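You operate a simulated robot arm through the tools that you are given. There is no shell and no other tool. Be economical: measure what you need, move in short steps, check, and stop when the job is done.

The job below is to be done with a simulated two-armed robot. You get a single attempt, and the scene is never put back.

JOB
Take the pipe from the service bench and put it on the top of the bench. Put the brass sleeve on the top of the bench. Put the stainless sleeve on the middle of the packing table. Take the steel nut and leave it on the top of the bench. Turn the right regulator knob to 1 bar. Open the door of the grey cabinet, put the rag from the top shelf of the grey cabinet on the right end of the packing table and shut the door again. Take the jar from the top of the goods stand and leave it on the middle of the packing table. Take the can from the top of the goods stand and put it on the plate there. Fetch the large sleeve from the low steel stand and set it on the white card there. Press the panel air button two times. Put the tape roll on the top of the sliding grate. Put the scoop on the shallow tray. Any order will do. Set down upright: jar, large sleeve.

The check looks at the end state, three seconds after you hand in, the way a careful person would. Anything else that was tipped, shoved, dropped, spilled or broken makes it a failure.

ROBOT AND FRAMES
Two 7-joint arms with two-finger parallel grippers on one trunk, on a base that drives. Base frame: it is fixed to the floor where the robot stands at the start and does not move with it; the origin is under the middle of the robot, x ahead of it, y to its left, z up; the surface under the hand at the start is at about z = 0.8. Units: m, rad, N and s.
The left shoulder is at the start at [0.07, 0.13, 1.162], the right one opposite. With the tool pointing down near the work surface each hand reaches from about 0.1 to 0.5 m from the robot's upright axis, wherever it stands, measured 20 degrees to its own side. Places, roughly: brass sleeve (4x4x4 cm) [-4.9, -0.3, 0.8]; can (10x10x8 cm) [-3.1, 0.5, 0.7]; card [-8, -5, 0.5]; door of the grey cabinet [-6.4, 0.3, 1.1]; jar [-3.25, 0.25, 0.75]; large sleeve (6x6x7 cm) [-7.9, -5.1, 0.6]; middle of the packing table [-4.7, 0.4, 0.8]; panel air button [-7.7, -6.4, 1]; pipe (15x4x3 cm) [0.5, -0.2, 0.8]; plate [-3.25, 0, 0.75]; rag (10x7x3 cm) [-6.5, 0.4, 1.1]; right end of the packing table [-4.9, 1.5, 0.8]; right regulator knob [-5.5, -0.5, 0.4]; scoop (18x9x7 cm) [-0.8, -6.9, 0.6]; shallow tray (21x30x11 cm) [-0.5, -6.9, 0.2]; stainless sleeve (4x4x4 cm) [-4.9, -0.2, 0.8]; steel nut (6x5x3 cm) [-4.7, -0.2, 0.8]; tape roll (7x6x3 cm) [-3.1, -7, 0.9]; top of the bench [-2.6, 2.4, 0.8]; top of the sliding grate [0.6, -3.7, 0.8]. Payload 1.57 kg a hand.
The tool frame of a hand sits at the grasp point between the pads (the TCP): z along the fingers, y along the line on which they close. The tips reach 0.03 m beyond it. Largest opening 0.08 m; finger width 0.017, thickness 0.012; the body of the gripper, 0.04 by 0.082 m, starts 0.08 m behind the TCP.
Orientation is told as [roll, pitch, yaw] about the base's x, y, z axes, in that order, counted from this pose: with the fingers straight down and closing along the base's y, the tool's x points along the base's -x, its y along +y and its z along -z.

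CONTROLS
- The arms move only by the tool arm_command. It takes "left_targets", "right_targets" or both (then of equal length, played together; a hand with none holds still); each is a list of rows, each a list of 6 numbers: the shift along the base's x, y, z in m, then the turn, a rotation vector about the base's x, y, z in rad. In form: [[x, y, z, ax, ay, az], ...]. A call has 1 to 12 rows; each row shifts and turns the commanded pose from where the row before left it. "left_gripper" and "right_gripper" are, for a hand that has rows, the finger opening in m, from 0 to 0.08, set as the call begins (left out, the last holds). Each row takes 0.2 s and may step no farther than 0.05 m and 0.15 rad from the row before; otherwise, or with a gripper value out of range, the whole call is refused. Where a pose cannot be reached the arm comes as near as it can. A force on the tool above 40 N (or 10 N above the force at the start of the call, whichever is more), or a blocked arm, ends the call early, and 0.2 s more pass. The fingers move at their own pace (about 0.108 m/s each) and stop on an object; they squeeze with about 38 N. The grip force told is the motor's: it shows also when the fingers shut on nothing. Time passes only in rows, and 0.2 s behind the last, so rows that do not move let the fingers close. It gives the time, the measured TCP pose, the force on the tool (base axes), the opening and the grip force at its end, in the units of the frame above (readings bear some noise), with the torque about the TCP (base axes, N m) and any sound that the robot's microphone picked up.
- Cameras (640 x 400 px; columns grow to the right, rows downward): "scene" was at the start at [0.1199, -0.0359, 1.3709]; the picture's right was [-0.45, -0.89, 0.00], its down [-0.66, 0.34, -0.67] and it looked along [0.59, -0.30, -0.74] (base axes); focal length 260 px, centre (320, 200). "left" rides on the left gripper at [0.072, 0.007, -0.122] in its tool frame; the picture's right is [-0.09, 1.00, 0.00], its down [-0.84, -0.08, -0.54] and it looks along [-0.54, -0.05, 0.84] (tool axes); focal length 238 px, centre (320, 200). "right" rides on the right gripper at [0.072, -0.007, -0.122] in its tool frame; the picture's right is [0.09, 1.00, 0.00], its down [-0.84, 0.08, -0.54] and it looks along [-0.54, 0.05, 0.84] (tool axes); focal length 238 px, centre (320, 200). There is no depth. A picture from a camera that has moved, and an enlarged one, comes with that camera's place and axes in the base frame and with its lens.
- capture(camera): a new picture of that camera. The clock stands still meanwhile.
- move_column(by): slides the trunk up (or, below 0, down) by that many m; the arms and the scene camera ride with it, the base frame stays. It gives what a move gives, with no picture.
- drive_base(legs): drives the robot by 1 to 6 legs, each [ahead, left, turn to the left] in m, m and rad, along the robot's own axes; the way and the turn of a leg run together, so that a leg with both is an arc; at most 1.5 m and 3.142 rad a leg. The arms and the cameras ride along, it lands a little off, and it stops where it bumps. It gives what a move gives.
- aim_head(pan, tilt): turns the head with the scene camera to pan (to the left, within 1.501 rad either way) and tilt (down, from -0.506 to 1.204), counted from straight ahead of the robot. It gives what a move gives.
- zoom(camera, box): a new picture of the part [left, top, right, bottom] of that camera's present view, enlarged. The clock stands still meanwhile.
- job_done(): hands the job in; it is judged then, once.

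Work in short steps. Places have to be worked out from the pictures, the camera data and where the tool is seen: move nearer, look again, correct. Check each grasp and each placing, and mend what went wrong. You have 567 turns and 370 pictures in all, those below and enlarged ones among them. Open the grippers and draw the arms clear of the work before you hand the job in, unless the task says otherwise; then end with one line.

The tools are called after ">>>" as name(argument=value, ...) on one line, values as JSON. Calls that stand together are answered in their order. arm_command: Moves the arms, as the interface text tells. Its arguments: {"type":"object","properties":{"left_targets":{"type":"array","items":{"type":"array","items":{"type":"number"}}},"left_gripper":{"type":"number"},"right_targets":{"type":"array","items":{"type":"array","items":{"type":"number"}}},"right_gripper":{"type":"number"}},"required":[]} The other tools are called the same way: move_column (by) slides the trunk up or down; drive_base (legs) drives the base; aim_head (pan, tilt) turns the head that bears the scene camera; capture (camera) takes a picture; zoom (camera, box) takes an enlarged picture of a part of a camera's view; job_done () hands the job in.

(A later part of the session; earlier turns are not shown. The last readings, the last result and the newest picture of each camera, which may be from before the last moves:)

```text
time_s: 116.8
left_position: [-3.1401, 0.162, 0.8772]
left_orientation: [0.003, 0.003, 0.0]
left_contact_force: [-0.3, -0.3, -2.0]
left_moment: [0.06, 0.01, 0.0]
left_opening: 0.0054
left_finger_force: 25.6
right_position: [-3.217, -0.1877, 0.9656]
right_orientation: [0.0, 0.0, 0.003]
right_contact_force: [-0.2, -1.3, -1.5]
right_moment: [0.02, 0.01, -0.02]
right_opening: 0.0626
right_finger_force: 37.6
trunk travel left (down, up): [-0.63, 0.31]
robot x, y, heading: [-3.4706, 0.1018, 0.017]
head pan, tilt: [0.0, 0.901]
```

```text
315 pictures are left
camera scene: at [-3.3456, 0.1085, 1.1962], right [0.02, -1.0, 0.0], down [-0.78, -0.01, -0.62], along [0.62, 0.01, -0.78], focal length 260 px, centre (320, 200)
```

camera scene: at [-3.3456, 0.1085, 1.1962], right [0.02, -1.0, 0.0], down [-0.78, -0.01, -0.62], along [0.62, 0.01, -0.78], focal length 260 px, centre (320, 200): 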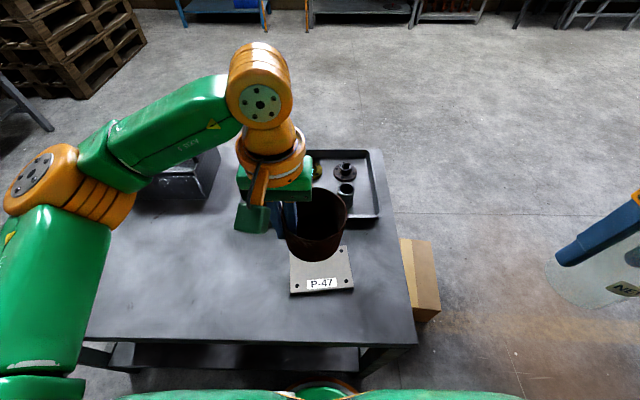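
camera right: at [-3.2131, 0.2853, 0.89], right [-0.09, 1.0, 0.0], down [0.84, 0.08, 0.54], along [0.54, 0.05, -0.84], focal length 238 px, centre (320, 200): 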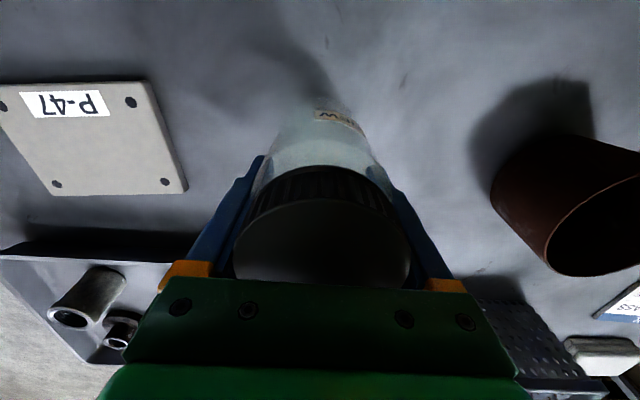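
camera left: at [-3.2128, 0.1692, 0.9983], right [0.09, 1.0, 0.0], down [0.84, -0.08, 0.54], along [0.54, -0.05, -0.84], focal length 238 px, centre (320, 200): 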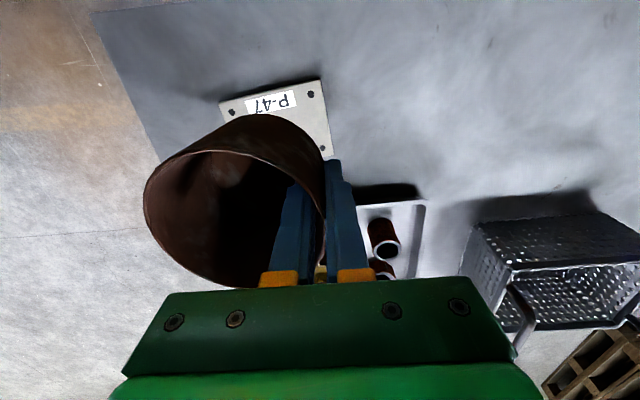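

Alignment is good. I lower to z ≈ 0.775, then in small steps until contact with the plate.

>>> arm_command(left_targets=[[0.003, 0, -0.04, 0, 0, 0], [0, 0, -0.04, 0, 0, 0], [0, 0, -0.02, 0, 0, 0], [0, 0, 0, 0, 0, 0]])

>>> arm_command(left_targets=[[0, 0, -0.005, 0, 0, 0], [0, 0, -0.005, 0, 0, 0], [0, 0, -0.004, 0, 0, 0], [0, 0, 0, 0, 0, 0]])

>>> capture(camera="left")

```text
time_s: 117.8
left_position: [-3.136, 0.1612, 0.7746]
left_orientation: [0.003, -0.001, 0.0]
left_contact_force: [-0.3, 0.2, -1.9]
left_moment: [0.08, 0.0, -0.04]
left_opening: 0.0049
left_finger_force: 25.9
right_position: [-3.2167, -0.1884, 0.9638]
right_orientation: [0.001, 0.0, 0.001]
right_contact_force: [0.6, 0.4, -1.2]
right_moment: [0.04, -0.01, 0.02]
right_opening: 0.0624
right_finger_force: 38.3
trunk travel left (down, up): [-0.63, 0.31]
robot x, y, heading: [-3.469, 0.1083, 0.016]
head pan, tilt: [0.0, 0.901]
```

```text
time_s: 118.8
left_position: [-3.1363, 0.1621, 0.7632]
left_orientation: [0.002, 0.004, 0.001]
left_contact_force: [-0.2, 0.0, -2.1]
left_moment: [0.08, 0.0, -0.01]
left_opening: 0.0053
left_finger_force: 25.3
right_position: [-3.2181, -0.1886, 0.9649]
right_orientation: [0.0, 0.0, 0.002]
right_contact_force: [-0.4, 0.3, -2.0]
right_moment: [-0.01, 0.01, 0.01]
right_opening: 0.0626
right_finger_force: 38.1
trunk travel left (down, up): [-0.63, 0.31]
robot x, y, heading: [-3.4712, 0.1069, 0.02]
head pan, tilt: [0.0, 0.901]
```

```text
314 pictures are left
camera left: at [-3.2096, 0.1684, 0.8846], right [0.09, 1.0, 0.0], down [0.84, -0.08, 0.54], along [0.54, -0.05, -0.84], focal length 238 px, centre (320, 200)
```

left: 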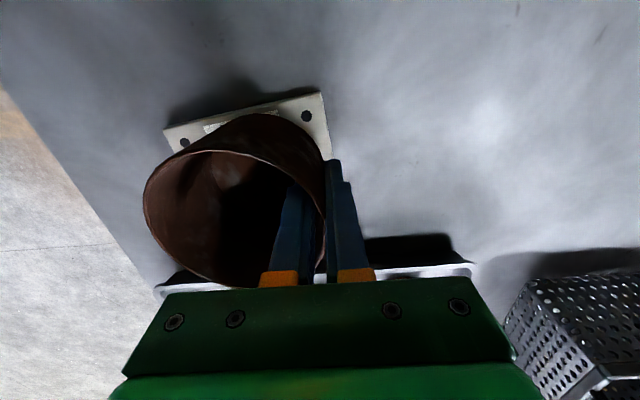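

No contact yet; I continue down in 3 mm steps.

>>> arm_command(left_targets=[[0, 0, -0.003, 0, 0, 0], [0, 0, -0.003, 0, 0, 0], [0, 0, 0, 0, 0, 0]])

>>> arm_command(left_targets=[[0, 0, -0.003, 0, 0, 0], [0, 0, 0, 0, 0, 0]])

```text
time_s: 119.6
left_position: [-3.1352, 0.1616, 0.7558]
left_orientation: [0.001, 0.001, 0.0]
left_contact_force: [-1.2, 0.1, -2.0]
left_moment: [0.12, -0.02, -0.01]
left_opening: 0.0053
left_finger_force: 25.8
right_position: [-3.2176, -0.1891, 0.9654]
right_orientation: [0.0, -0.001, 0.001]
right_contact_force: [0.2, -0.1, -0.8]
right_moment: [-0.03, -0.02, 0.03]
right_opening: 0.0627
right_finger_force: 38.3
trunk travel left (down, up): [-0.63, 0.31]
robot x, y, heading: [-3.4699, 0.104, 0.015]
head pan, tilt: [0.0, 0.901]
```

```text
time_s: 120.2
left_position: [-3.1337, 0.1607, 0.7521]
left_orientation: [0.002, 0.003, 0.003]
left_contact_force: [0.4, 0.3, 2.9]
left_moment: [-0.35, -0.07, 0.04]
left_opening: 0.0055
left_finger_force: 26.1
right_position: [-3.2173, -0.1891, 0.965]
right_orientation: [0.0, -0.003, 0.003]
right_contact_force: [-0.3, -0.1, -2.1]
right_moment: [-0.01, 0.01, 0.01]
right_opening: 0.0626
right_finger_force: 37.8
trunk travel left (down, up): [-0.63, 0.31]
robot x, y, heading: [-3.4714, 0.1094, 0.021]
head pan, tilt: [0.0, 0.901]
```

The can touches down. I open the fingers and rise.

>>> arm_command(left_targets=[[0, 0, 0, 0, 0, 0], [0, 0, 0, 0, 0, 0], [0, 0, 0.02, 0, 0, 0], [0, 0, 0.04, 0, 0, 0], [0, 0, 0.05, 0, 0, 0], [0, 0, 0.04, 0, 0, 0], [0.0, 0.045, 0.01, 0, 0, 0], [0.0, 0.045, 0, 0, 0, 0]], left_gripper=0.045)

>>> capture(camera="scene")

```text
time_s: 122.0
left_position: [-3.1386, 0.2543, 0.9144]
left_orientation: [0.0, 0.0, -0.001]
left_contact_force: [-0.4, 1.0, 0.1]
left_moment: [-0.03, 0.03, -0.03]
left_opening: 0.0453
left_finger_force: 0.0
right_position: [-3.217, -0.1876, 0.9645]
right_orientation: [-0.002, -0.001, 0.002]
right_contact_force: [0.1, 0.0, -2.1]
right_moment: [0.0, -0.02, 0.02]
right_opening: 0.0628
right_finger_force: 38.0
trunk travel left (down, up): [-0.63, 0.31]
robot x, y, heading: [-3.4727, 0.1035, 0.013]
head pan, tilt: [0.0, 0.901]
```

```text
313 pictures are left
camera scene: at [-3.3465, 0.1097, 1.1963], right [0.02, -1.0, 0.0], down [-0.78, -0.02, -0.62], along [0.62, 0.01, -0.78], focal length 260 px, centre (320, 200)
```

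scene: 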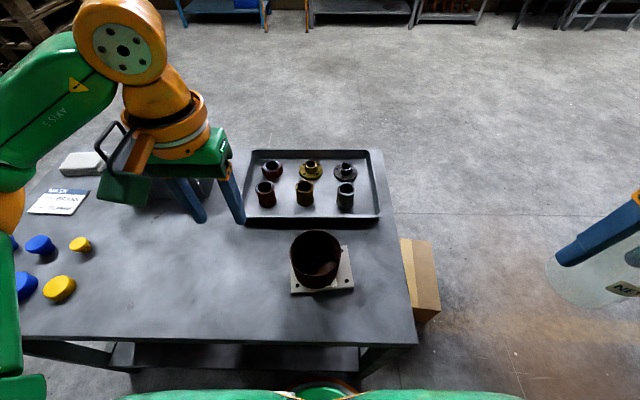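

The can stands on the plate; I zoom to check it sits flat and inside.

>>> zoom(camera="scene", box=[260, 210, 380, 310])

```text
4.00 times, centred on (320, 260) of scene
camera zoom: at [-3.3465, 0.1097, 1.1963], right [0.02, -1.0, 0.0], down [-0.78, -0.02, -0.62], along [0.62, 0.01, -0.78], focal length 1041 px, centre (320, -40)
```

zoom: 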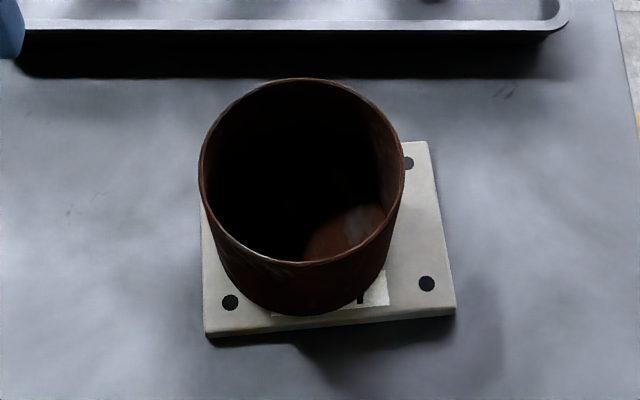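

The can is fine. I back off with a sidestep left, raise the trunk, and turn round to face the packing table with the jar.

>>> move_column(by=0.22)

>>> drive_base(legs=[[-0.3, 0, 0], [0, 0.35, 0], [0, 0, 3.125]])

>>> aim_head(pan=0.0, tilt=0.6)

>>> capture(camera="scene")

```text
time_s: 124.3
left_position: [-3.1374, 0.2525, 1.1322]
left_orientation: [0.0, 0.003, 0.0]
left_contact_force: [0.3, -0.1, 0.1]
left_moment: [0.0, -0.01, 0.01]
left_opening: 0.0448
left_finger_force: 0.0
right_position: [-3.2162, -0.1888, 1.1842]
right_orientation: [0.0, -0.001, 0.001]
right_contact_force: [-0.1, -0.3, -1.7]
right_moment: [0.0, -0.02, 0.0]
right_opening: 0.0622
right_finger_force: 38.0
trunk travel left (down, up): [-0.85, 0.09]
robot x, y, heading: [-3.4705, 0.1031, 0.018]
head pan, tilt: [0.0, 0.901]
```

```text
time_s: 135.7
left_position: [-4.1113, 0.2944, 1.1316]
left_orientation: [0.002, 0.002, -3.105]
left_contact_force: [-0.5, -0.3, 0.1]
left_moment: [-0.01, 0.0, -0.01]
left_opening: 0.0451
left_finger_force: 0.0
right_position: [-4.0482, 0.7383, 1.185]
right_orientation: [0.0, -0.002, -3.104]
right_contact_force: [0.3, 0.5, -1.8]
right_moment: [-0.01, 0.0, 0.02]
right_opening: 0.0624
right_finger_force: 37.8
trunk travel left (down, up): [-0.85, 0.09]
robot x, y, heading: [-3.7806, 0.4495, -3.086]
head pan, tilt: [0.0, 0.901]
```

```text
time_s: 136.5
left_position: [-4.1118, 0.2937, 1.1327]
left_orientation: [0.001, 0.002, -3.106]
left_contact_force: [1.3, -1.1, 0.6]
left_moment: [0.04, 0.0, 0.0]
left_opening: 0.0449
left_finger_force: 0.2
right_position: [-4.0483, 0.7378, 1.1853]
right_orientation: [-0.001, 0.0, -3.104]
right_contact_force: [-0.9, 0.3, -1.8]
right_moment: [-0.02, 0.02, -0.01]
right_opening: 0.0626
right_finger_force: 38.3
trunk travel left (down, up): [-0.85, 0.09]
robot x, y, heading: [-3.7831, 0.4541, -3.086]
head pan, tilt: [0.0, 0.6]
```

```text
311 pictures are left
camera scene: at [-3.9226, 0.4454, 1.4409], right [-0.05, 1.0, 0.0], down [0.56, 0.03, -0.82], along [-0.82, -0.05, -0.57], focal length 260 px, centre (320, 200)
```

scene: 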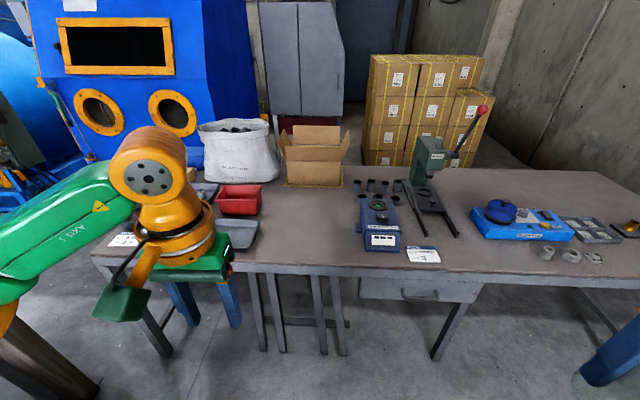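

The free middle of the table is around (-4.65, 0.36), between the red bin and the blue device; its front edge is x ≈ -4.43. I drive closer and draw the left hand back for a free view.

>>> drive_base(legs=[[0, 0.25, -0.05], [0.42, 0, 0]])

>>> arm_command(left_targets=[[0.04, -0.02, 0, 0, 0, 0], [0.04, -0.02, 0, 0, 0, 0], [0.03, -0.03, 0, 0, 0, 0], [0.0, -0.04, 0, 0, 0, 0]])

>>> aim_head(pan=0.0, tilt=0.8)

>>> capture(camera="scene")

```text
time_s: 140.4
left_position: [-4.517, 0.0544, 1.1334]
left_orientation: [0.001, 0.001, 3.134]
left_contact_force: [0.2, 0.1, 0.2]
left_moment: [-0.01, 0.01, 0.01]
left_opening: 0.0451
left_finger_force: 0.1
right_position: [-4.432, 0.4956, 1.1844]
right_orientation: [0.001, -0.002, 3.133]
right_contact_force: [-0.5, 0.7, -0.9]
right_moment: [-0.01, 0.01, -0.01]
right_opening: 0.0624
right_finger_force: 38.3
trunk travel left (down, up): [-0.85, 0.09]
robot x, y, heading: [-4.1863, 0.2009, -3.135]
head pan, tilt: [0.0, 0.6]
```

```text
time_s: 141.4
left_position: [-4.4082, -0.0564, 1.1329]
left_orientation: [0.0, 0.003, 3.13]
left_contact_force: [0.4, 0.5, -1.1]
left_moment: [0.04, 0.0, -0.02]
left_opening: 0.0451
left_finger_force: 0.1
right_position: [-4.4341, 0.4934, 1.1855]
right_orientation: [-0.002, -0.001, 3.133]
right_contact_force: [0.4, -0.4, -1.6]
right_moment: [0.02, 0.0, 0.01]
right_opening: 0.0626
right_finger_force: 37.7
trunk travel left (down, up): [-0.85, 0.09]
robot x, y, heading: [-4.1827, 0.1991, -3.135]
head pan, tilt: [0.0, 0.6]
```

```text
time_s: 142.2
left_position: [-4.408, -0.0549, 1.1341]
left_orientation: [0.001, 0.004, 3.131]
left_contact_force: [-0.2, -0.3, -0.6]
left_moment: [0.01, -0.01, 0.03]
left_opening: 0.0451
left_finger_force: 0.1
right_position: [-4.4338, 0.4956, 1.1849]
right_orientation: [0.0, -0.002, 3.134]
right_contact_force: [0.3, -0.4, -1.7]
right_moment: [0.0, -0.01, 0.03]
right_opening: 0.0624
right_finger_force: 38.1
trunk travel left (down, up): [-0.85, 0.09]
robot x, y, heading: [-4.1866, 0.1974, -3.137]
head pan, tilt: [0.0, 0.799]
```

```text
310 pictures are left
camera scene: at [-4.3148, 0.1972, 1.4242], right [-0.01, 1.0, 0.0], down [0.72, 0.01, -0.7], along [-0.7, -0.01, -0.72], focal length 260 px, centre (320, 200)
```

scene: 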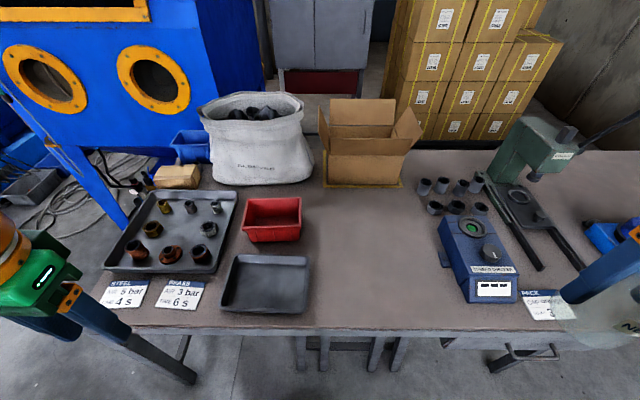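

Free area in the middle spans y ≈ 0.2–0.45. I drive 0.1 m closer and bring the jar above (-4.65, 0.37).

>>> drive_base(legs=[[0.1, 0, 0]])

>>> arm_command(right_targets=[[-0.02, -0.04, 0, 0, 0, 0], [-0.03, -0.035, 0, 0, 0, 0], [-0.03, -0.03, 0, 0, 0, 0], [-0.04, -0.02, 0, 0, 0, 0], [0, 0, -0.04, 0, 0, 0], [0, 0, -0.04, 0, 0, 0], [0, 0, -0.04, 0, 0, 0], [0, 0, 0, 0, 0, 0]])

>>> capture(camera="right")

>>> capture(camera="scene")

```text
time_s: 143.3
left_position: [-4.5024, -0.0554, 1.1333]
left_orientation: [0.002, -0.004, 3.135]
left_contact_force: [-0.4, 1.1, -0.6]
left_moment: [0.04, 0.03, 0.02]
left_opening: 0.0451
left_finger_force: 0.0
right_position: [-4.529, 0.4942, 1.1856]
right_orientation: [0.0, -0.006, 3.134]
right_contact_force: [0.5, 0.5, -1.5]
right_moment: [0.03, 0.05, 0.03]
right_opening: 0.0622
right_finger_force: 38.0
trunk travel left (down, up): [-0.85, 0.09]
robot x, y, heading: [-4.2817, 0.196, -3.128]
head pan, tilt: [0.0, 0.799]
```

```text
time_s: 145.1
left_position: [-4.5066, -0.0549, 1.1327]
left_orientation: [0.001, 0.001, 3.135]
left_contact_force: [0.4, 0.3, 1.2]
left_moment: [0.04, -0.01, 0.01]
left_opening: 0.045
left_finger_force: 0.0
right_position: [-4.6538, 0.3695, 1.0628]
right_orientation: [-0.001, 0.0, 3.135]
right_contact_force: [-0.8, 0.1, -2.4]
right_moment: [-0.01, 0.03, 0.02]
right_opening: 0.0625
right_finger_force: 38.0
trunk travel left (down, up): [-0.85, 0.09]
robot x, y, heading: [-4.2819, 0.1978, -3.135]
head pan, tilt: [0.0, 0.799]
```

```text
309 pictures are left
camera right: at [-4.5811, 0.3749, 1.1847], right [0.09, -1.0, 0.0], down [-0.84, -0.07, 0.54], along [-0.54, -0.05, -0.84], focal length 238 px, centre (320, 200)
```

right: 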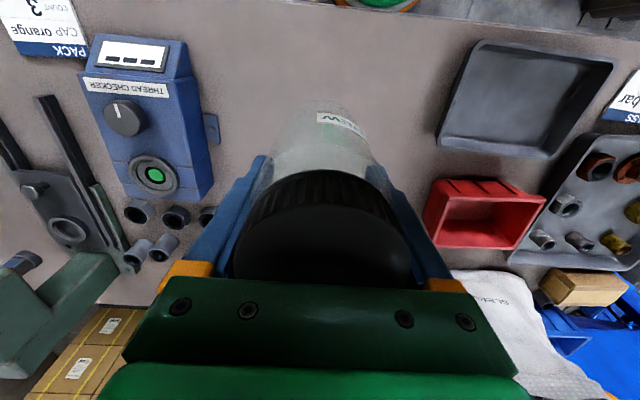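

```text
308 pictures are left
camera scene: at [-4.4136, 0.1964, 1.4241], right [-0.01, 1.0, 0.0], down [0.72, 0.01, -0.7], along [-0.7, -0.01, -0.72], focal length 260 px, centre (320, 200)
```

scene: 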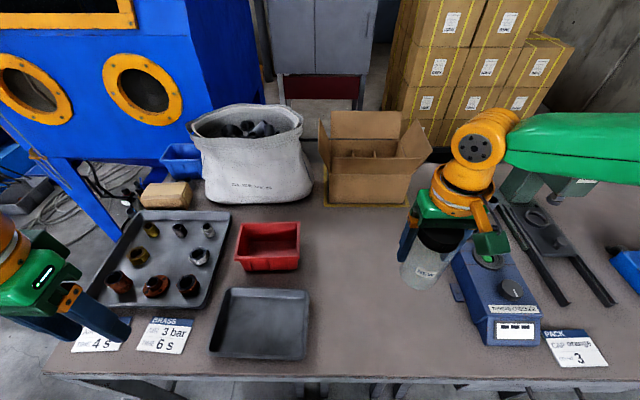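

Nothing lies beneath. I lower to TCP 0.935 first.

>>> arm_command(right_targets=[[0, 0, -0.04, 0, 0, 0], [0, 0, -0.04, 0, 0, 0], [0, 0, -0.04, 0, 0, 0], [0, 0, 0, 0, 0, 0]])

>>> arm_command(right_targets=[[0, 0, -0.007, 0, 0, 0], [0, 0, -0.007, 0, 0, 0], [0, 0, -0.006, 0, 0, 0], [0, 0, 0, 0, 0, 0]])

>>> capture(camera="scene")

```text
time_s: 146.1
left_position: [-4.5072, -0.0553, 1.1321]
left_orientation: [0.003, 0.002, 3.134]
left_contact_force: [-0.5, -0.4, -0.1]
left_moment: [-0.01, -0.03, 0.02]
left_opening: 0.0449
left_finger_force: 0.1
right_position: [-4.6517, 0.3671, 0.9419]
right_orientation: [0.001, -0.002, 3.135]
right_contact_force: [0.8, -0.5, -2.3]
right_moment: [0.03, 0.0, 0.0]
right_opening: 0.0624
right_finger_force: 37.7
right hand out of reach, approached as far as the arm can: row 3
trunk travel left (down, up): [-0.85, 0.09]
robot x, y, heading: [-4.2793, 0.197, -3.129]
head pan, tilt: [0.0, 0.799]
```

```text
time_s: 147.1
left_position: [-4.5085, -0.056, 1.1334]
left_orientation: [0.0, 0.002, 3.133]
left_contact_force: [0.7, 0.6, 0.3]
left_moment: [-0.01, 0.0, 0.01]
left_opening: 0.045
left_finger_force: 0.1
right_position: [-4.6449, 0.3754, 0.9302]
right_orientation: [-0.001, -0.001, 3.133]
right_contact_force: [-0.5, -0.8, -1.4]
right_moment: [-0.01, -0.02, 0.02]
right_opening: 0.0625
right_finger_force: 38.7
right hand out of reach, approached as far as the arm can: row 1, 2, 3
trunk travel left (down, up): [-0.85, 0.09]
robot x, y, heading: [-4.2855, 0.1975, -3.125]
head pan, tilt: [0.0, 0.799]
```

```text
307 pictures are left
camera scene: at [-4.414, 0.1962, 1.4241], right [-0.01, 1.0, 0.0], down [0.72, 0.01, -0.7], along [-0.7, -0.01, -0.72], focal length 260 px, centre (320, 200)
```

scene: 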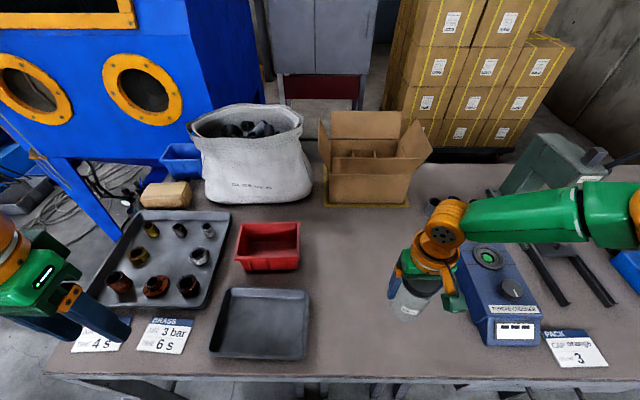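

The arm can't go lower at this trunk height, so I lower the trunk in small steps.

>>> move_column(by=-0.02)

>>> move_column(by=-0.015)

>>> zoom(camera="scene", box=[340, 220, 500, 340])

```text
time_s: 147.8
left_position: [-4.508, -0.0567, 1.1123]
left_orientation: [0.004, 0.001, 3.136]
left_contact_force: [0.1, -0.2, 0.0]
left_moment: [0.01, 0.03, 0.0]
left_opening: 0.045
left_finger_force: 0.0
right_position: [-4.6461, 0.3751, 0.9117]
right_orientation: [0.0, -0.001, 3.136]
right_contact_force: [0.2, -0.8, -1.8]
right_moment: [0.02, 0.01, 0.0]
right_opening: 0.0626
right_finger_force: 38.5
trunk travel left (down, up): [-0.83, 0.11]
robot x, y, heading: [-4.2798, 0.1967, -3.128]
head pan, tilt: [0.0, 0.799]
```

```text
time_s: 148.4
left_position: [-4.5071, -0.055, 1.0976]
left_orientation: [0.002, 0.002, 3.136]
left_contact_force: [0.4, 0.0, -0.3]
left_moment: [0.02, 0.0, -0.02]
left_opening: 0.0452
left_finger_force: 0.1
right_position: [-4.6477, 0.376, 0.8971]
right_orientation: [0.0, -0.002, 3.136]
right_contact_force: [1.4, -0.2, -1.9]
right_moment: [-0.01, 0.0, 0.0]
right_opening: 0.0624
right_finger_force: 38.0
trunk travel left (down, up): [-0.815, 0.125]
robot x, y, heading: [-4.2783, 0.193, -3.134]
head pan, tilt: [0.0, 0.799]
```

```text
3.33 times, centred on (420, 280) of scene
camera zoom: at [-4.4143, 0.1962, 1.389], right [-0.01, 1.0, 0.0], down [0.72, 0.01, -0.7], along [-0.7, -0.01, -0.72], focal length 868 px, centre (-13, -67)
```

zoom: 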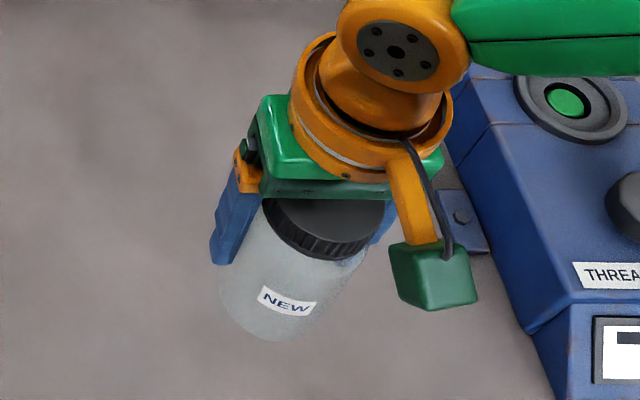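

Still hanging free; I keep lowering in 1 cm steps.

>>> move_column(by=-0.01)

>>> move_column(by=-0.008)

>>> move_column(by=-0.006)

```text
time_s: 149.0
left_position: [-4.5072, -0.0558, 1.088]
left_orientation: [0.002, 0.002, 3.134]
left_contact_force: [0.0, -0.1, 0.4]
left_moment: [0.01, -0.04, -0.01]
left_opening: 0.0452
left_finger_force: 0.0
right_position: [-4.6452, 0.3757, 0.8864]
right_orientation: [0.0, -0.001, 3.134]
right_contact_force: [-0.2, -0.8, -1.5]
right_moment: [0.0, 0.0, 0.0]
right_opening: 0.0623
right_finger_force: 38.0
trunk travel left (down, up): [-0.805, 0.135]
robot x, y, heading: [-4.2808, 0.1976, -3.138]
head pan, tilt: [0.0, 0.799]
```

```text
time_s: 149.6
left_position: [-4.5078, -0.0555, 1.0812]
left_orientation: [0.001, 0.003, 3.135]
left_contact_force: [0.2, -0.2, -1.2]
left_moment: [-0.02, -0.02, -0.04]
left_opening: 0.0451
left_finger_force: 0.0
right_position: [-4.6464, 0.3758, 0.8783]
right_orientation: [-0.002, -0.003, 3.135]
right_contact_force: [-0.7, -0.6, -0.8]
right_moment: [0.01, 0.02, -0.03]
right_opening: 0.0627
right_finger_force: 37.8
trunk travel left (down, up): [-0.797, 0.143]
robot x, y, heading: [-4.2828, 0.1996, -3.129]
head pan, tilt: [0.0, 0.799]
```

```text
time_s: 150.1
left_position: [-4.5073, -0.0567, 1.0743]
left_orientation: [0.001, 0.003, 3.136]
left_contact_force: [-0.7, 0.1, -0.8]
left_moment: [-0.02, 0.01, 0.01]
left_opening: 0.0449
left_finger_force: 0.2
right_position: [-4.6465, 0.3747, 0.872]
right_orientation: [0.0, -0.001, 3.135]
right_contact_force: [-0.4, -1.0, -1.1]
right_moment: [0.0, -0.01, -0.03]
right_opening: 0.0623
right_finger_force: 37.5
trunk travel left (down, up): [-0.791, 0.149]
robot x, y, heading: [-4.2806, 0.196, -3.129]
head pan, tilt: [0.0, 0.799]
```

Bottom should be near 0.80 now; I go on in 4 mm steps.

>>> move_column(by=-0.004)

>>> move_column(by=-0.004)

>>> zoom(camera="scene", box=[340, 220, 500, 340])

```text
time_s: 150.7
left_position: [-4.5069, -0.0567, 1.0694]
left_orientation: [0.001, 0.001, 3.134]
left_contact_force: [1.1, -0.5, -1.3]
left_moment: [-0.01, -0.03, -0.01]
left_opening: 0.0449
left_finger_force: 0.0
right_position: [-4.6466, 0.3756, 0.8681]
right_orientation: [-0.001, -0.001, 3.135]
right_contact_force: [0.1, 0.2, -2.2]
right_moment: [-0.02, 0.06, -0.01]
right_opening: 0.0624
right_finger_force: 38.2
trunk travel left (down, up): [-0.787, 0.153]
robot x, y, heading: [-4.2814, 0.2004, -3.129]
head pan, tilt: [0.0, 0.799]
```

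```text
time_s: 151.2
left_position: [-4.5076, -0.0552, 1.0659]
left_orientation: [0.002, 0.002, 3.134]
left_contact_force: [0.8, 0.2, 0.1]
left_moment: [0.02, -0.01, 0.01]
left_opening: 0.0449
left_finger_force: 0.1
right_position: [-4.6466, 0.3747, 0.8647]
right_orientation: [0.0, -0.002, 3.135]
right_contact_force: [-0.8, -0.3, -2.4]
right_moment: [0.01, 0.03, 0.01]
right_opening: 0.0626
right_finger_force: 38.0
trunk travel left (down, up): [-0.783, 0.157]
robot x, y, heading: [-4.2841, 0.1962, -3.133]
head pan, tilt: [0.0, 0.799]
```

```text
3.33 times, centred on (420, 280) of scene
camera zoom: at [-4.4142, 0.1962, 1.357], right [-0.01, 1.0, 0.0], down [0.72, 0.01, -0.7], along [-0.7, -0.01, -0.72], focal length 868 px, centre (-13, -67)
```

zoom: 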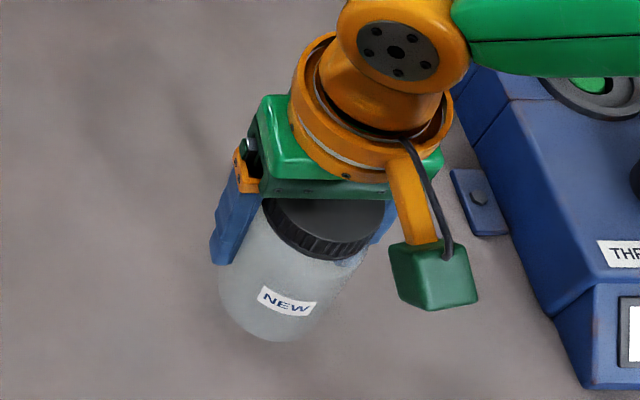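

Still no contact; I continue with several small steps (a force stop protects).

>>> move_column(by=-0.006)

>>> move_column(by=-0.006)

>>> move_column(by=-0.006)

```text
time_s: 151.7
left_position: [-4.5085, -0.0563, 1.0602]
left_orientation: [0.002, 0.003, 3.134]
left_contact_force: [-0.9, -0.4, 0.8]
left_moment: [0.01, 0.0, -0.01]
left_opening: 0.0447
left_finger_force: 0.1
right_position: [-4.6462, 0.3738, 0.8585]
right_orientation: [0.0, -0.003, 3.135]
right_contact_force: [-0.5, 0.7, -1.3]
right_moment: [0.02, 0.03, -0.02]
right_opening: 0.0624
right_finger_force: 37.7
trunk travel left (down, up): [-0.777, 0.163]
robot x, y, heading: [-4.2828, 0.1977, -3.134]
head pan, tilt: [0.0, 0.799]
```

```text
time_s: 152.3
left_position: [-4.508, -0.0549, 1.0537]
left_orientation: [0.001, 0.002, 3.133]
left_contact_force: [0.3, -0.6, 0.0]
left_moment: [0.02, -0.01, 0.0]
left_opening: 0.045
left_finger_force: 0.0
right_position: [-4.6455, 0.3736, 0.852]
right_orientation: [-0.001, 0.0, 3.136]
right_contact_force: [0.4, 0.5, -1.9]
right_moment: [-0.03, 0.06, -0.01]
right_opening: 0.0624
right_finger_force: 38.6
trunk travel left (down, up): [-0.771, 0.169]
robot x, y, heading: [-4.2822, 0.1966, -3.132]
head pan, tilt: [0.0, 0.799]
```

```text
time_s: 152.8
left_position: [-4.5067, -0.0552, 1.0495]
left_orientation: [0.002, 0.003, 3.133]
left_contact_force: [0.0, 0.6, -0.3]
left_moment: [0.0, -0.01, 0.02]
left_opening: 0.0449
left_finger_force: 0.0
right_position: [-4.647, 0.375, 0.8453]
right_orientation: [0.0, -0.002, 3.135]
right_contact_force: [-0.7, 0.3, -1.5]
right_moment: [0.03, -0.01, 0.0]
right_opening: 0.0626
right_finger_force: 37.9
trunk travel left (down, up): [-0.765, 0.175]
robot x, y, heading: [-4.2801, 0.2, -3.13]
head pan, tilt: [0.0, 0.799]
```

By parallax the table top is around 0.76, so I continue down.

>>> move_column(by=-0.008)

>>> move_column(by=-0.006)

>>> zoom(camera="scene", box=[340, 220, 500, 340])

```text
time_s: 153.4
left_position: [-4.5088, -0.0554, 1.0391]
left_orientation: [0.002, 0.002, 3.134]
left_contact_force: [0.7, -0.4, 0.2]
left_moment: [0.01, 0.0, -0.03]
left_opening: 0.0451
left_finger_force: 0.0
right_position: [-4.6471, 0.3759, 0.8373]
right_orientation: [0.0, -0.003, 3.135]
right_contact_force: [-0.1, -0.6, -1.9]
right_moment: [-0.01, -0.02, 0.01]
right_opening: 0.0627
right_finger_force: 38.5
trunk travel left (down, up): [-0.757, 0.183]
robot x, y, heading: [-4.2849, 0.1951, -3.13]
head pan, tilt: [0.0, 0.799]
```

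```text
time_s: 153.9
left_position: [-4.5071, -0.0559, 1.0341]
left_orientation: [0.001, 0.003, 3.135]
left_contact_force: [0.1, 0.6, 0.2]
left_moment: [0.0, 0.02, -0.01]
left_opening: 0.045
left_finger_force: 0.1
right_position: [-4.6464, 0.3737, 0.831]
right_orientation: [0.0, -0.001, 3.136]
right_contact_force: [0.3, -0.4, -1.0]
right_moment: [0.02, 0.01, -0.01]
right_opening: 0.0624
right_finger_force: 37.5
trunk travel left (down, up): [-0.751, 0.189]
robot x, y, heading: [-4.2831, 0.1973, -3.129]
head pan, tilt: [0.0, 0.799]
```

```text
3.33 times, centred on (420, 280) of scene
camera zoom: at [-4.4142, 0.1962, 1.325], right [-0.01, 1.0, 0.0], down [0.72, 0.01, -0.7], along [-0.7, -0.01, -0.72], focal length 868 px, centre (-13, -67)
```

zoom: 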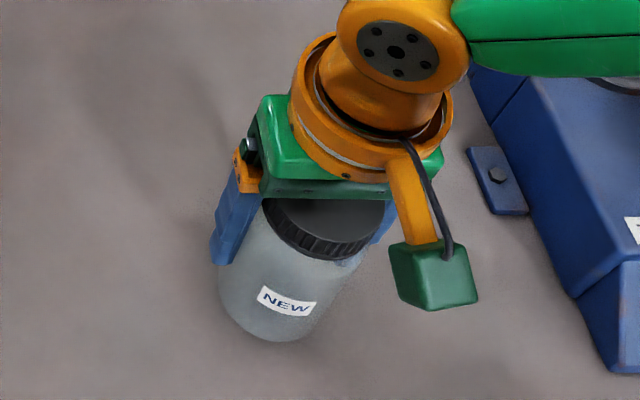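

Parallax gives ≈ 0.76–0.77 for the lug; the jar bottom must be almost there. I continue with 3 mm steps.

>>> move_column(by=-0.004)

>>> move_column(by=-0.004)

>>> move_column(by=-0.004)

```text
time_s: 154.5
left_position: [-4.507, -0.0559, 1.03]
left_orientation: [0.002, 0.001, 3.134]
left_contact_force: [-0.8, 0.9, 0.2]
left_moment: [0.0, 0.01, -0.01]
left_opening: 0.0453
left_finger_force: 0.1
right_position: [-4.6467, 0.3753, 0.8273]
right_orientation: [-0.001, -0.004, 3.134]
right_contact_force: [-0.5, 0.2, -0.9]
right_moment: [0.01, 0.01, -0.02]
right_opening: 0.0627
right_finger_force: 38.7
trunk travel left (down, up): [-0.747, 0.193]
robot x, y, heading: [-4.2822, 0.1966, -3.135]
head pan, tilt: [0.0, 0.799]
```

```text
time_s: 155.0
left_position: [-4.5046, -0.0562, 1.0271]
left_orientation: [0.002, 0.0, 3.135]
left_contact_force: [0.1, 0.5, 0.0]
left_moment: [0.04, -0.02, -0.01]
left_opening: 0.045
left_finger_force: 0.1
right_position: [-4.6451, 0.3739, 0.8265]
right_orientation: [0.0, -0.007, 3.136]
right_contact_force: [-4.3, 5.2, 32.8]
right_moment: [0.41, 0.05, 0.06]
right_opening: 0.0616
right_finger_force: 38.0
trunk travel left (down, up): [-0.743, 0.197]
robot x, y, heading: [-4.2849, 0.1997, -3.129]
head pan, tilt: [0.0, 0.799]
```

```text
time_s: 155.3
left_position: [-4.5037, -0.057, 1.0265]
left_orientation: [0.0, -0.001, 3.135]
left_contact_force: [0.8, 0.8, 0.1]
left_moment: [0.0, -0.01, -0.01]
left_opening: 0.045
left_finger_force: 0.1
right_position: [-4.645, 0.3752, 0.8262]
right_orientation: [0.0, -0.01, 3.135]
right_contact_force: [4.8, 1.1, 19.2]
right_moment: [0.07, -0.95, 0.06]
right_opening: 0.0624
right_finger_force: 37.7
trunk travel left (down, up): [-0.742, 0.198]
robot x, y, heading: [-4.2795, 0.1996, -3.132]
head pan, tilt: [0.0, 0.799]
stopped: the force on the tool passed its limit at 51 N (the readings are from after the stop); the commanded pose is now the measured one
```

Contact: the jar stands on the table (surface ≈ 0.758). I release the pressure, open fully and rise straight.

>>> move_column(by=0.002)

>>> arm_command(right_targets=[[0, 0, 0, 0, 0, 0], [0, 0, 0, 0, 0, 0]], right_gripper=0.08)

>>> capture(camera="right")

```text
time_s: 155.9
left_position: [-4.5085, -0.0562, 1.0273]
left_orientation: [0.001, 0.001, 3.137]
left_contact_force: [0.7, -0.5, 0.1]
left_moment: [0.0, 0.03, -0.01]
left_opening: 0.045
left_finger_force: 0.0
right_position: [-4.6479, 0.3744, 0.8266]
right_orientation: [0.0, -0.007, 3.135]
right_contact_force: [0.2, -0.6, -0.2]
right_moment: [-0.03, -0.03, 0.03]
right_opening: 0.0625
right_finger_force: 37.9
trunk travel left (down, up): [-0.744, 0.196]
robot x, y, heading: [-4.2817, 0.1958, -3.133]
head pan, tilt: [0.0, 0.799]
```

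```text
time_s: 156.5
left_position: [-4.507, -0.0569, 1.0271]
left_orientation: [0.0, 0.001, 3.133]
left_contact_force: [0.0, -0.8, 0.0]
left_moment: [-0.02, 0.01, -0.01]
left_opening: 0.0447
left_finger_force: 0.1
right_position: [-4.647, 0.3756, 0.8268]
right_orientation: [0.0, -0.008, 3.135]
right_contact_force: [0.3, -0.4, 0.0]
right_moment: [0.02, 0.01, 0.0]
right_opening: 0.08
right_finger_force: 0.0
trunk travel left (down, up): [-0.744, 0.196]
robot x, y, heading: [-4.2852, 0.1982, -3.127]
head pan, tilt: [0.0, 0.799]
```

```text
303 pictures are left
camera right: at [-4.5745, 0.3809, 0.9482], right [0.09, -1.0, 0.0], down [-0.83, -0.07, 0.55], along [-0.55, -0.05, -0.84], focal length 238 px, centre (320, 200)
```

right: 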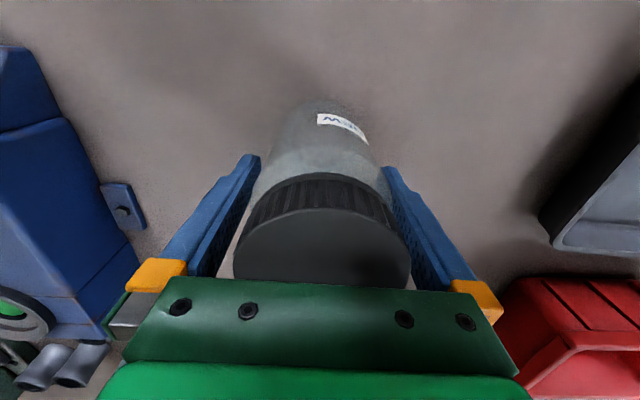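

Released cleanly. I rise straight up 18 cm, then draw back, and look at the sleeve tray.

>>> arm_command(right_targets=[[0, 0, 0.03, 0, 0, 0], [0, 0, 0.04, 0, 0, 0], [0, 0, 0.05, 0, 0, 0], [0, 0, 0.05, 0, 0, 0], [0, 0, 0.04, 0, 0, 0], [0.03, 0.03, 0, 0, 0, 0], [0.04, 0.03, 0, 0, 0, 0]])

>>> aim_head(pan=0.35, tilt=0.9)

>>> capture(camera="scene")

```text
time_s: 158.1
left_position: [-4.5055, -0.0534, 1.029]
left_orientation: [0.005, 0.0, 3.136]
left_contact_force: [-0.2, 0.3, -0.4]
left_moment: [-0.01, 0.04, 0.02]
left_opening: 0.0448
left_finger_force: 0.0
right_position: [-4.5766, 0.437, 1.0354]
right_orientation: [0.001, -0.01, 3.137]
right_contact_force: [0.7, 0.6, -0.3]
right_moment: [0.0, 0.0, 0.01]
right_opening: 0.0798
right_finger_force: 0.0
trunk travel left (down, up): [-0.744, 0.196]
robot x, y, heading: [-4.2839, 0.1979, -3.128]
head pan, tilt: [0.0, 0.799]
```

```text
time_s: 158.9
left_position: [-4.5066, -0.0575, 1.0283]
left_orientation: [0.001, 0.002, 3.134]
left_contact_force: [0.4, 0.1, 0.8]
left_moment: [-0.02, -0.02, -0.01]
left_opening: 0.045
left_finger_force: 0.0
right_position: [-4.5789, 0.4356, 1.0364]
right_orientation: [-0.001, -0.006, 3.135]
right_contact_force: [0.2, 0.6, 0.7]
right_moment: [0.01, 0.02, 0.0]
right_opening: 0.0801
right_finger_force: 0.1
trunk travel left (down, up): [-0.744, 0.196]
robot x, y, heading: [-4.2826, 0.1969, -3.131]
head pan, tilt: [0.351, 0.901]
```

```text
302 pictures are left
camera scene: at [-4.4041, 0.1701, 1.3106], right [-0.35, 0.94, 0.0], down [0.73, 0.28, -0.62], along [-0.58, -0.22, -0.78], focal length 260 px, centre (320, 200)
```

scene: 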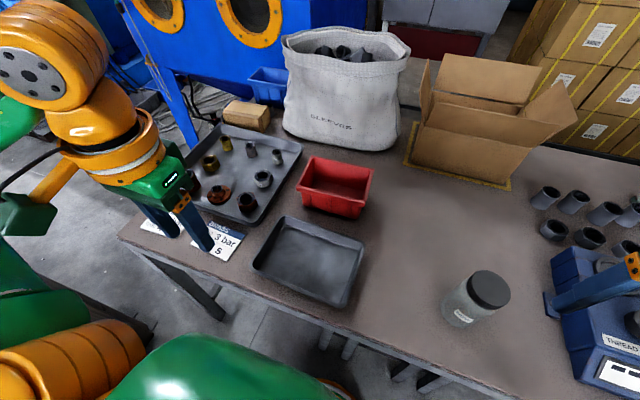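

The jar stands. I zoom in on the tray of sleeves and nuts.

>>> zoom(camera="scene", box=[150, 110, 310, 230])

```text
3.33 times, centred on (230, 170) of scene
camera zoom: at [-4.4041, 0.1701, 1.3106], right [-0.35, 0.94, 0.0], down [0.73, 0.28, -0.62], along [-0.58, -0.22, -0.78], focal length 868 px, centre (620, 300)
```

zoom: 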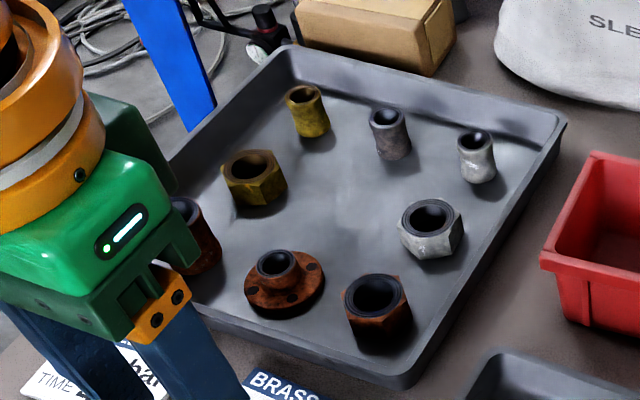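

The rusty nut at (-4.71, -0.14) fits the steel nut; two sleeves compete for "stainless". Before moving left I check where the post is.

>>> aim_head(pan=1.3, tilt=0.5)

>>> capture(camera="scene")

```text
time_s: 160.1
left_position: [-4.5076, -0.0558, 1.0279]
left_orientation: [0.001, 0.002, 3.134]
left_contact_force: [-0.9, -0.6, -0.4]
left_moment: [-0.04, 0.0, 0.0]
left_opening: 0.0449
left_finger_force: 0.0
right_position: [-4.5798, 0.4351, 1.0375]
right_orientation: [0.001, -0.007, 3.134]
right_contact_force: [0.4, 0.5, -0.7]
right_moment: [0.0, -0.01, -0.01]
right_opening: 0.08
right_finger_force: 0.0
trunk travel left (down, up): [-0.744, 0.196]
robot x, y, heading: [-4.2796, 0.1988, -3.126]
head pan, tilt: [1.3, 0.499]
```

```text
300 pictures are left
camera scene: at [-4.3565, 0.1092, 1.3444], right [-0.97, 0.26, 0.0], down [0.12, 0.46, -0.88], along [-0.23, -0.85, -0.48], focal length 260 px, centre (320, 200)
```

scene: 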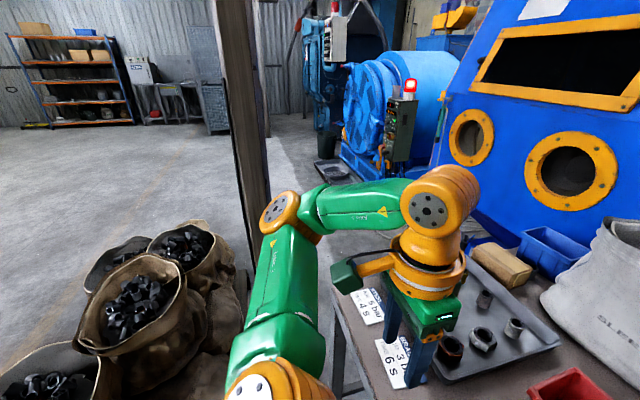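

The post is at about (-4.33, -0.65), near my left elbow's side. I stretch the left hand forward over the tray first (that pulls the elbow in), then sidestep left and close in a bit.

>>> arm_command(left_targets=[[-0.045, 0, 0.01, 0, 0, 0], [-0.045, 0, 0.01, 0, 0, 0], [-0.045, 0, 0, 0, 0, 0], [-0.045, 0, 0, 0, 0, 0]], left_gripper=0.08)

>>> drive_base(legs=[[0.0, 0.17, 0]])

>>> capture(camera="scene")

>>> capture(camera="left")

```text
time_s: 161.1
left_position: [-4.6915, -0.0523, 1.0484]
left_orientation: [0.004, 0.004, 3.132]
left_contact_force: [0.1, -0.5, 0.1]
left_moment: [0.02, -0.03, -0.01]
left_opening: 0.0796
left_finger_force: 0.1
right_position: [-4.5806, 0.4371, 1.0355]
right_orientation: [0.004, -0.006, 3.136]
right_contact_force: [-0.4, -0.3, -0.6]
right_moment: [-0.03, 0.0, 0.0]
right_opening: 0.0798
right_finger_force: 0.0
trunk travel left (down, up): [-0.744, 0.196]
robot x, y, heading: [-4.2851, 0.1959, -3.133]
head pan, tilt: [1.3, 0.499]
```

```text
time_s: 162.6
left_position: [-4.6891, -0.2166, 1.051]
left_orientation: [0.002, 0.001, 3.132]
left_contact_force: [-0.9, 0.4, 0.5]
left_moment: [-0.02, 0.01, 0.0]
left_opening: 0.0798
left_finger_force: 0.2
right_position: [-4.5773, 0.2735, 1.0354]
right_orientation: [0.004, -0.008, 3.136]
right_contact_force: [-0.1, -0.3, 0.1]
right_moment: [0.0, 0.0, -0.01]
right_opening: 0.0801
right_finger_force: 0.1
trunk travel left (down, up): [-0.744, 0.196]
robot x, y, heading: [-4.2791, 0.0337, -3.128]
head pan, tilt: [1.3, 0.499]
```

```text
299 pictures are left
camera scene: at [-4.3549, -0.0532, 1.3447], right [-0.97, 0.26, 0.0], down [0.12, 0.46, -0.88], along [-0.23, -0.85, -0.48], focal length 260 px, centre (320, 200)
```

scene: 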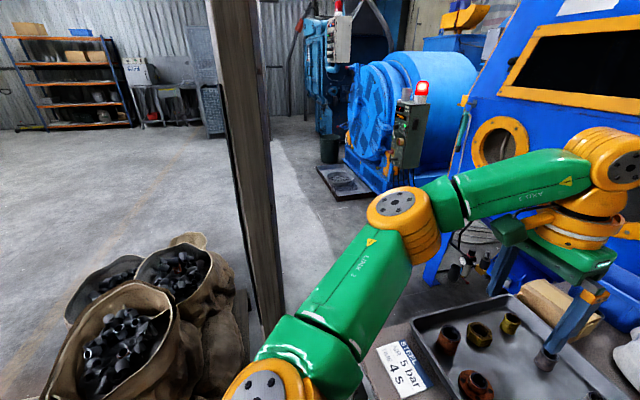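

```text
298 pictures are left
camera left: at [-4.6192, -0.223, 1.1722], right [-0.1, -0.99, 0.0], down [-0.84, 0.09, 0.54], along [-0.54, 0.05, -0.84], focal length 238 px, centre (320, 200)
```

left: 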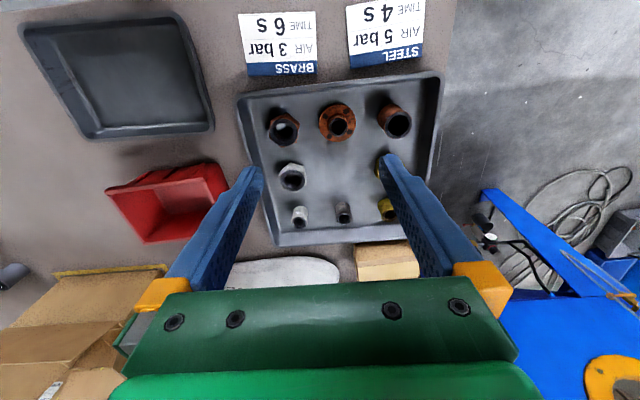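

Grid of parts: x ≈ -4.72/-4.81/-4.885, y ≈ -0.16/-0.242/-0.325. I zoom on the sleeves to tell which is stainless.

>>> zoom(camera="left", box=[260, 90, 420, 240])

>>> aim_head(pan=0.5, tilt=0.9)

>>> capture(camera="scene")

```text
2.67 times, centred on (340, 165) of left
camera zoom: at [-4.6192, -0.223, 1.1722], right [-0.1, -0.99, 0.0], down [-0.84, 0.09, 0.54], along [-0.54, 0.05, -0.84], focal length 636 px, centre (267, 293)
```

zoom: 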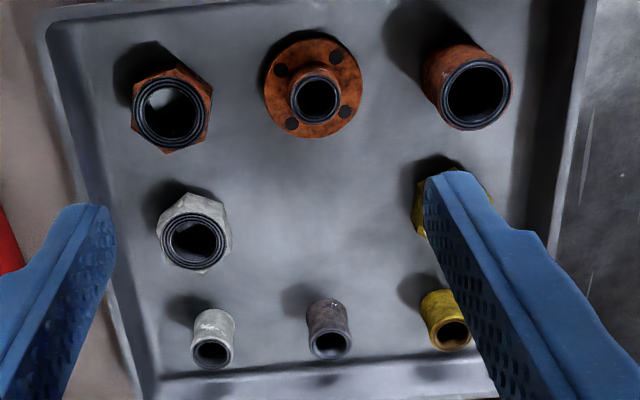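

```text
time_s: 163.7
left_position: [-4.6892, -0.2194, 1.0501]
left_orientation: [0.002, 0.003, 3.132]
left_contact_force: [-0.3, 0.1, -0.5]
left_moment: [-0.01, 0.0, 0.0]
left_opening: 0.0799
left_finger_force: 0.1
right_position: [-4.5764, 0.271, 1.0354]
right_orientation: [-0.001, -0.008, 3.135]
right_contact_force: [-0.5, 0.5, -0.4]
right_moment: [0.01, -0.01, 0.04]
right_opening: 0.08
right_finger_force: 0.0
trunk travel left (down, up): [-0.744, 0.196]
robot x, y, heading: [-4.2801, 0.0334, -3.132]
head pan, tilt: [0.499, 0.901]
```

```text
296 pictures are left
camera scene: at [-4.3973, -0.0049, 1.3106], right [-0.49, 0.87, 0.0], down [0.68, 0.38, -0.62], along [-0.54, -0.3, -0.78], focal length 260 px, centre (320, 200)
```

scene: 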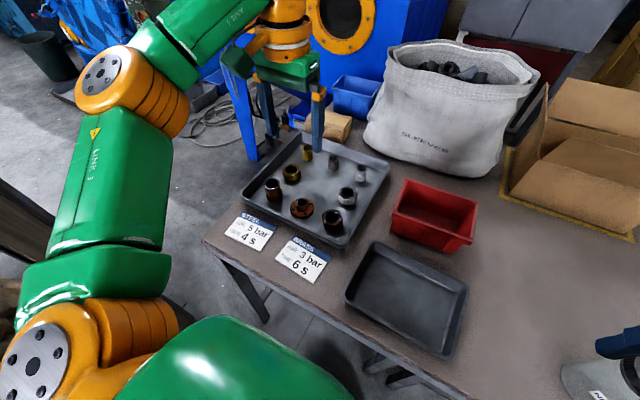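

I drive 7 cm closer to the table (watching for contact) and bring the left hand toward the back row for a close look.

>>> drive_base(legs=[[0.07, 0.0, 0]])

>>> arm_command(left_targets=[[-0.02, 0.01, -0.05, 0, 0, 0], [-0.02, 0.01, -0.05, 0, 0, 0], [0, 0, 0, 0, 0, 0]])

>>> zoom(camera="left", box=[240, 90, 440, 240])

```text
time_s: 164.7
left_position: [-4.7553, -0.2182, 1.0512]
left_orientation: [0.001, -0.004, 3.132]
left_contact_force: [-0.2, 0.0, 0.8]
left_moment: [0.0, 0.05, -0.02]
left_opening: 0.0799
left_finger_force: 0.1
right_position: [-4.6414, 0.2709, 1.0379]
right_orientation: [0.001, -0.011, 3.131]
right_contact_force: [0.5, -0.1, 0.4]
right_moment: [0.01, 0.04, -0.02]
right_opening: 0.0799
right_finger_force: 0.1
trunk travel left (down, up): [-0.744, 0.196]
robot x, y, heading: [-4.3549, 0.0357, -3.137]
head pan, tilt: [0.499, 0.901]
```

```text
refused: row 1 steps farther than a row can; nothing moved
```

```text
2.67 times, centred on (340, 165) of left
camera zoom: at [-4.6842, -0.2253, 1.1731], right [-0.1, -0.99, 0.0], down [-0.83, 0.09, 0.54], along [-0.54, 0.05, -0.84], focal length 636 px, centre (267, 293)
```

zoom: 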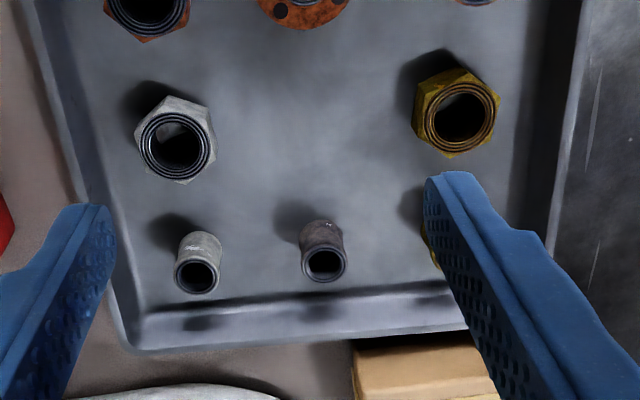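

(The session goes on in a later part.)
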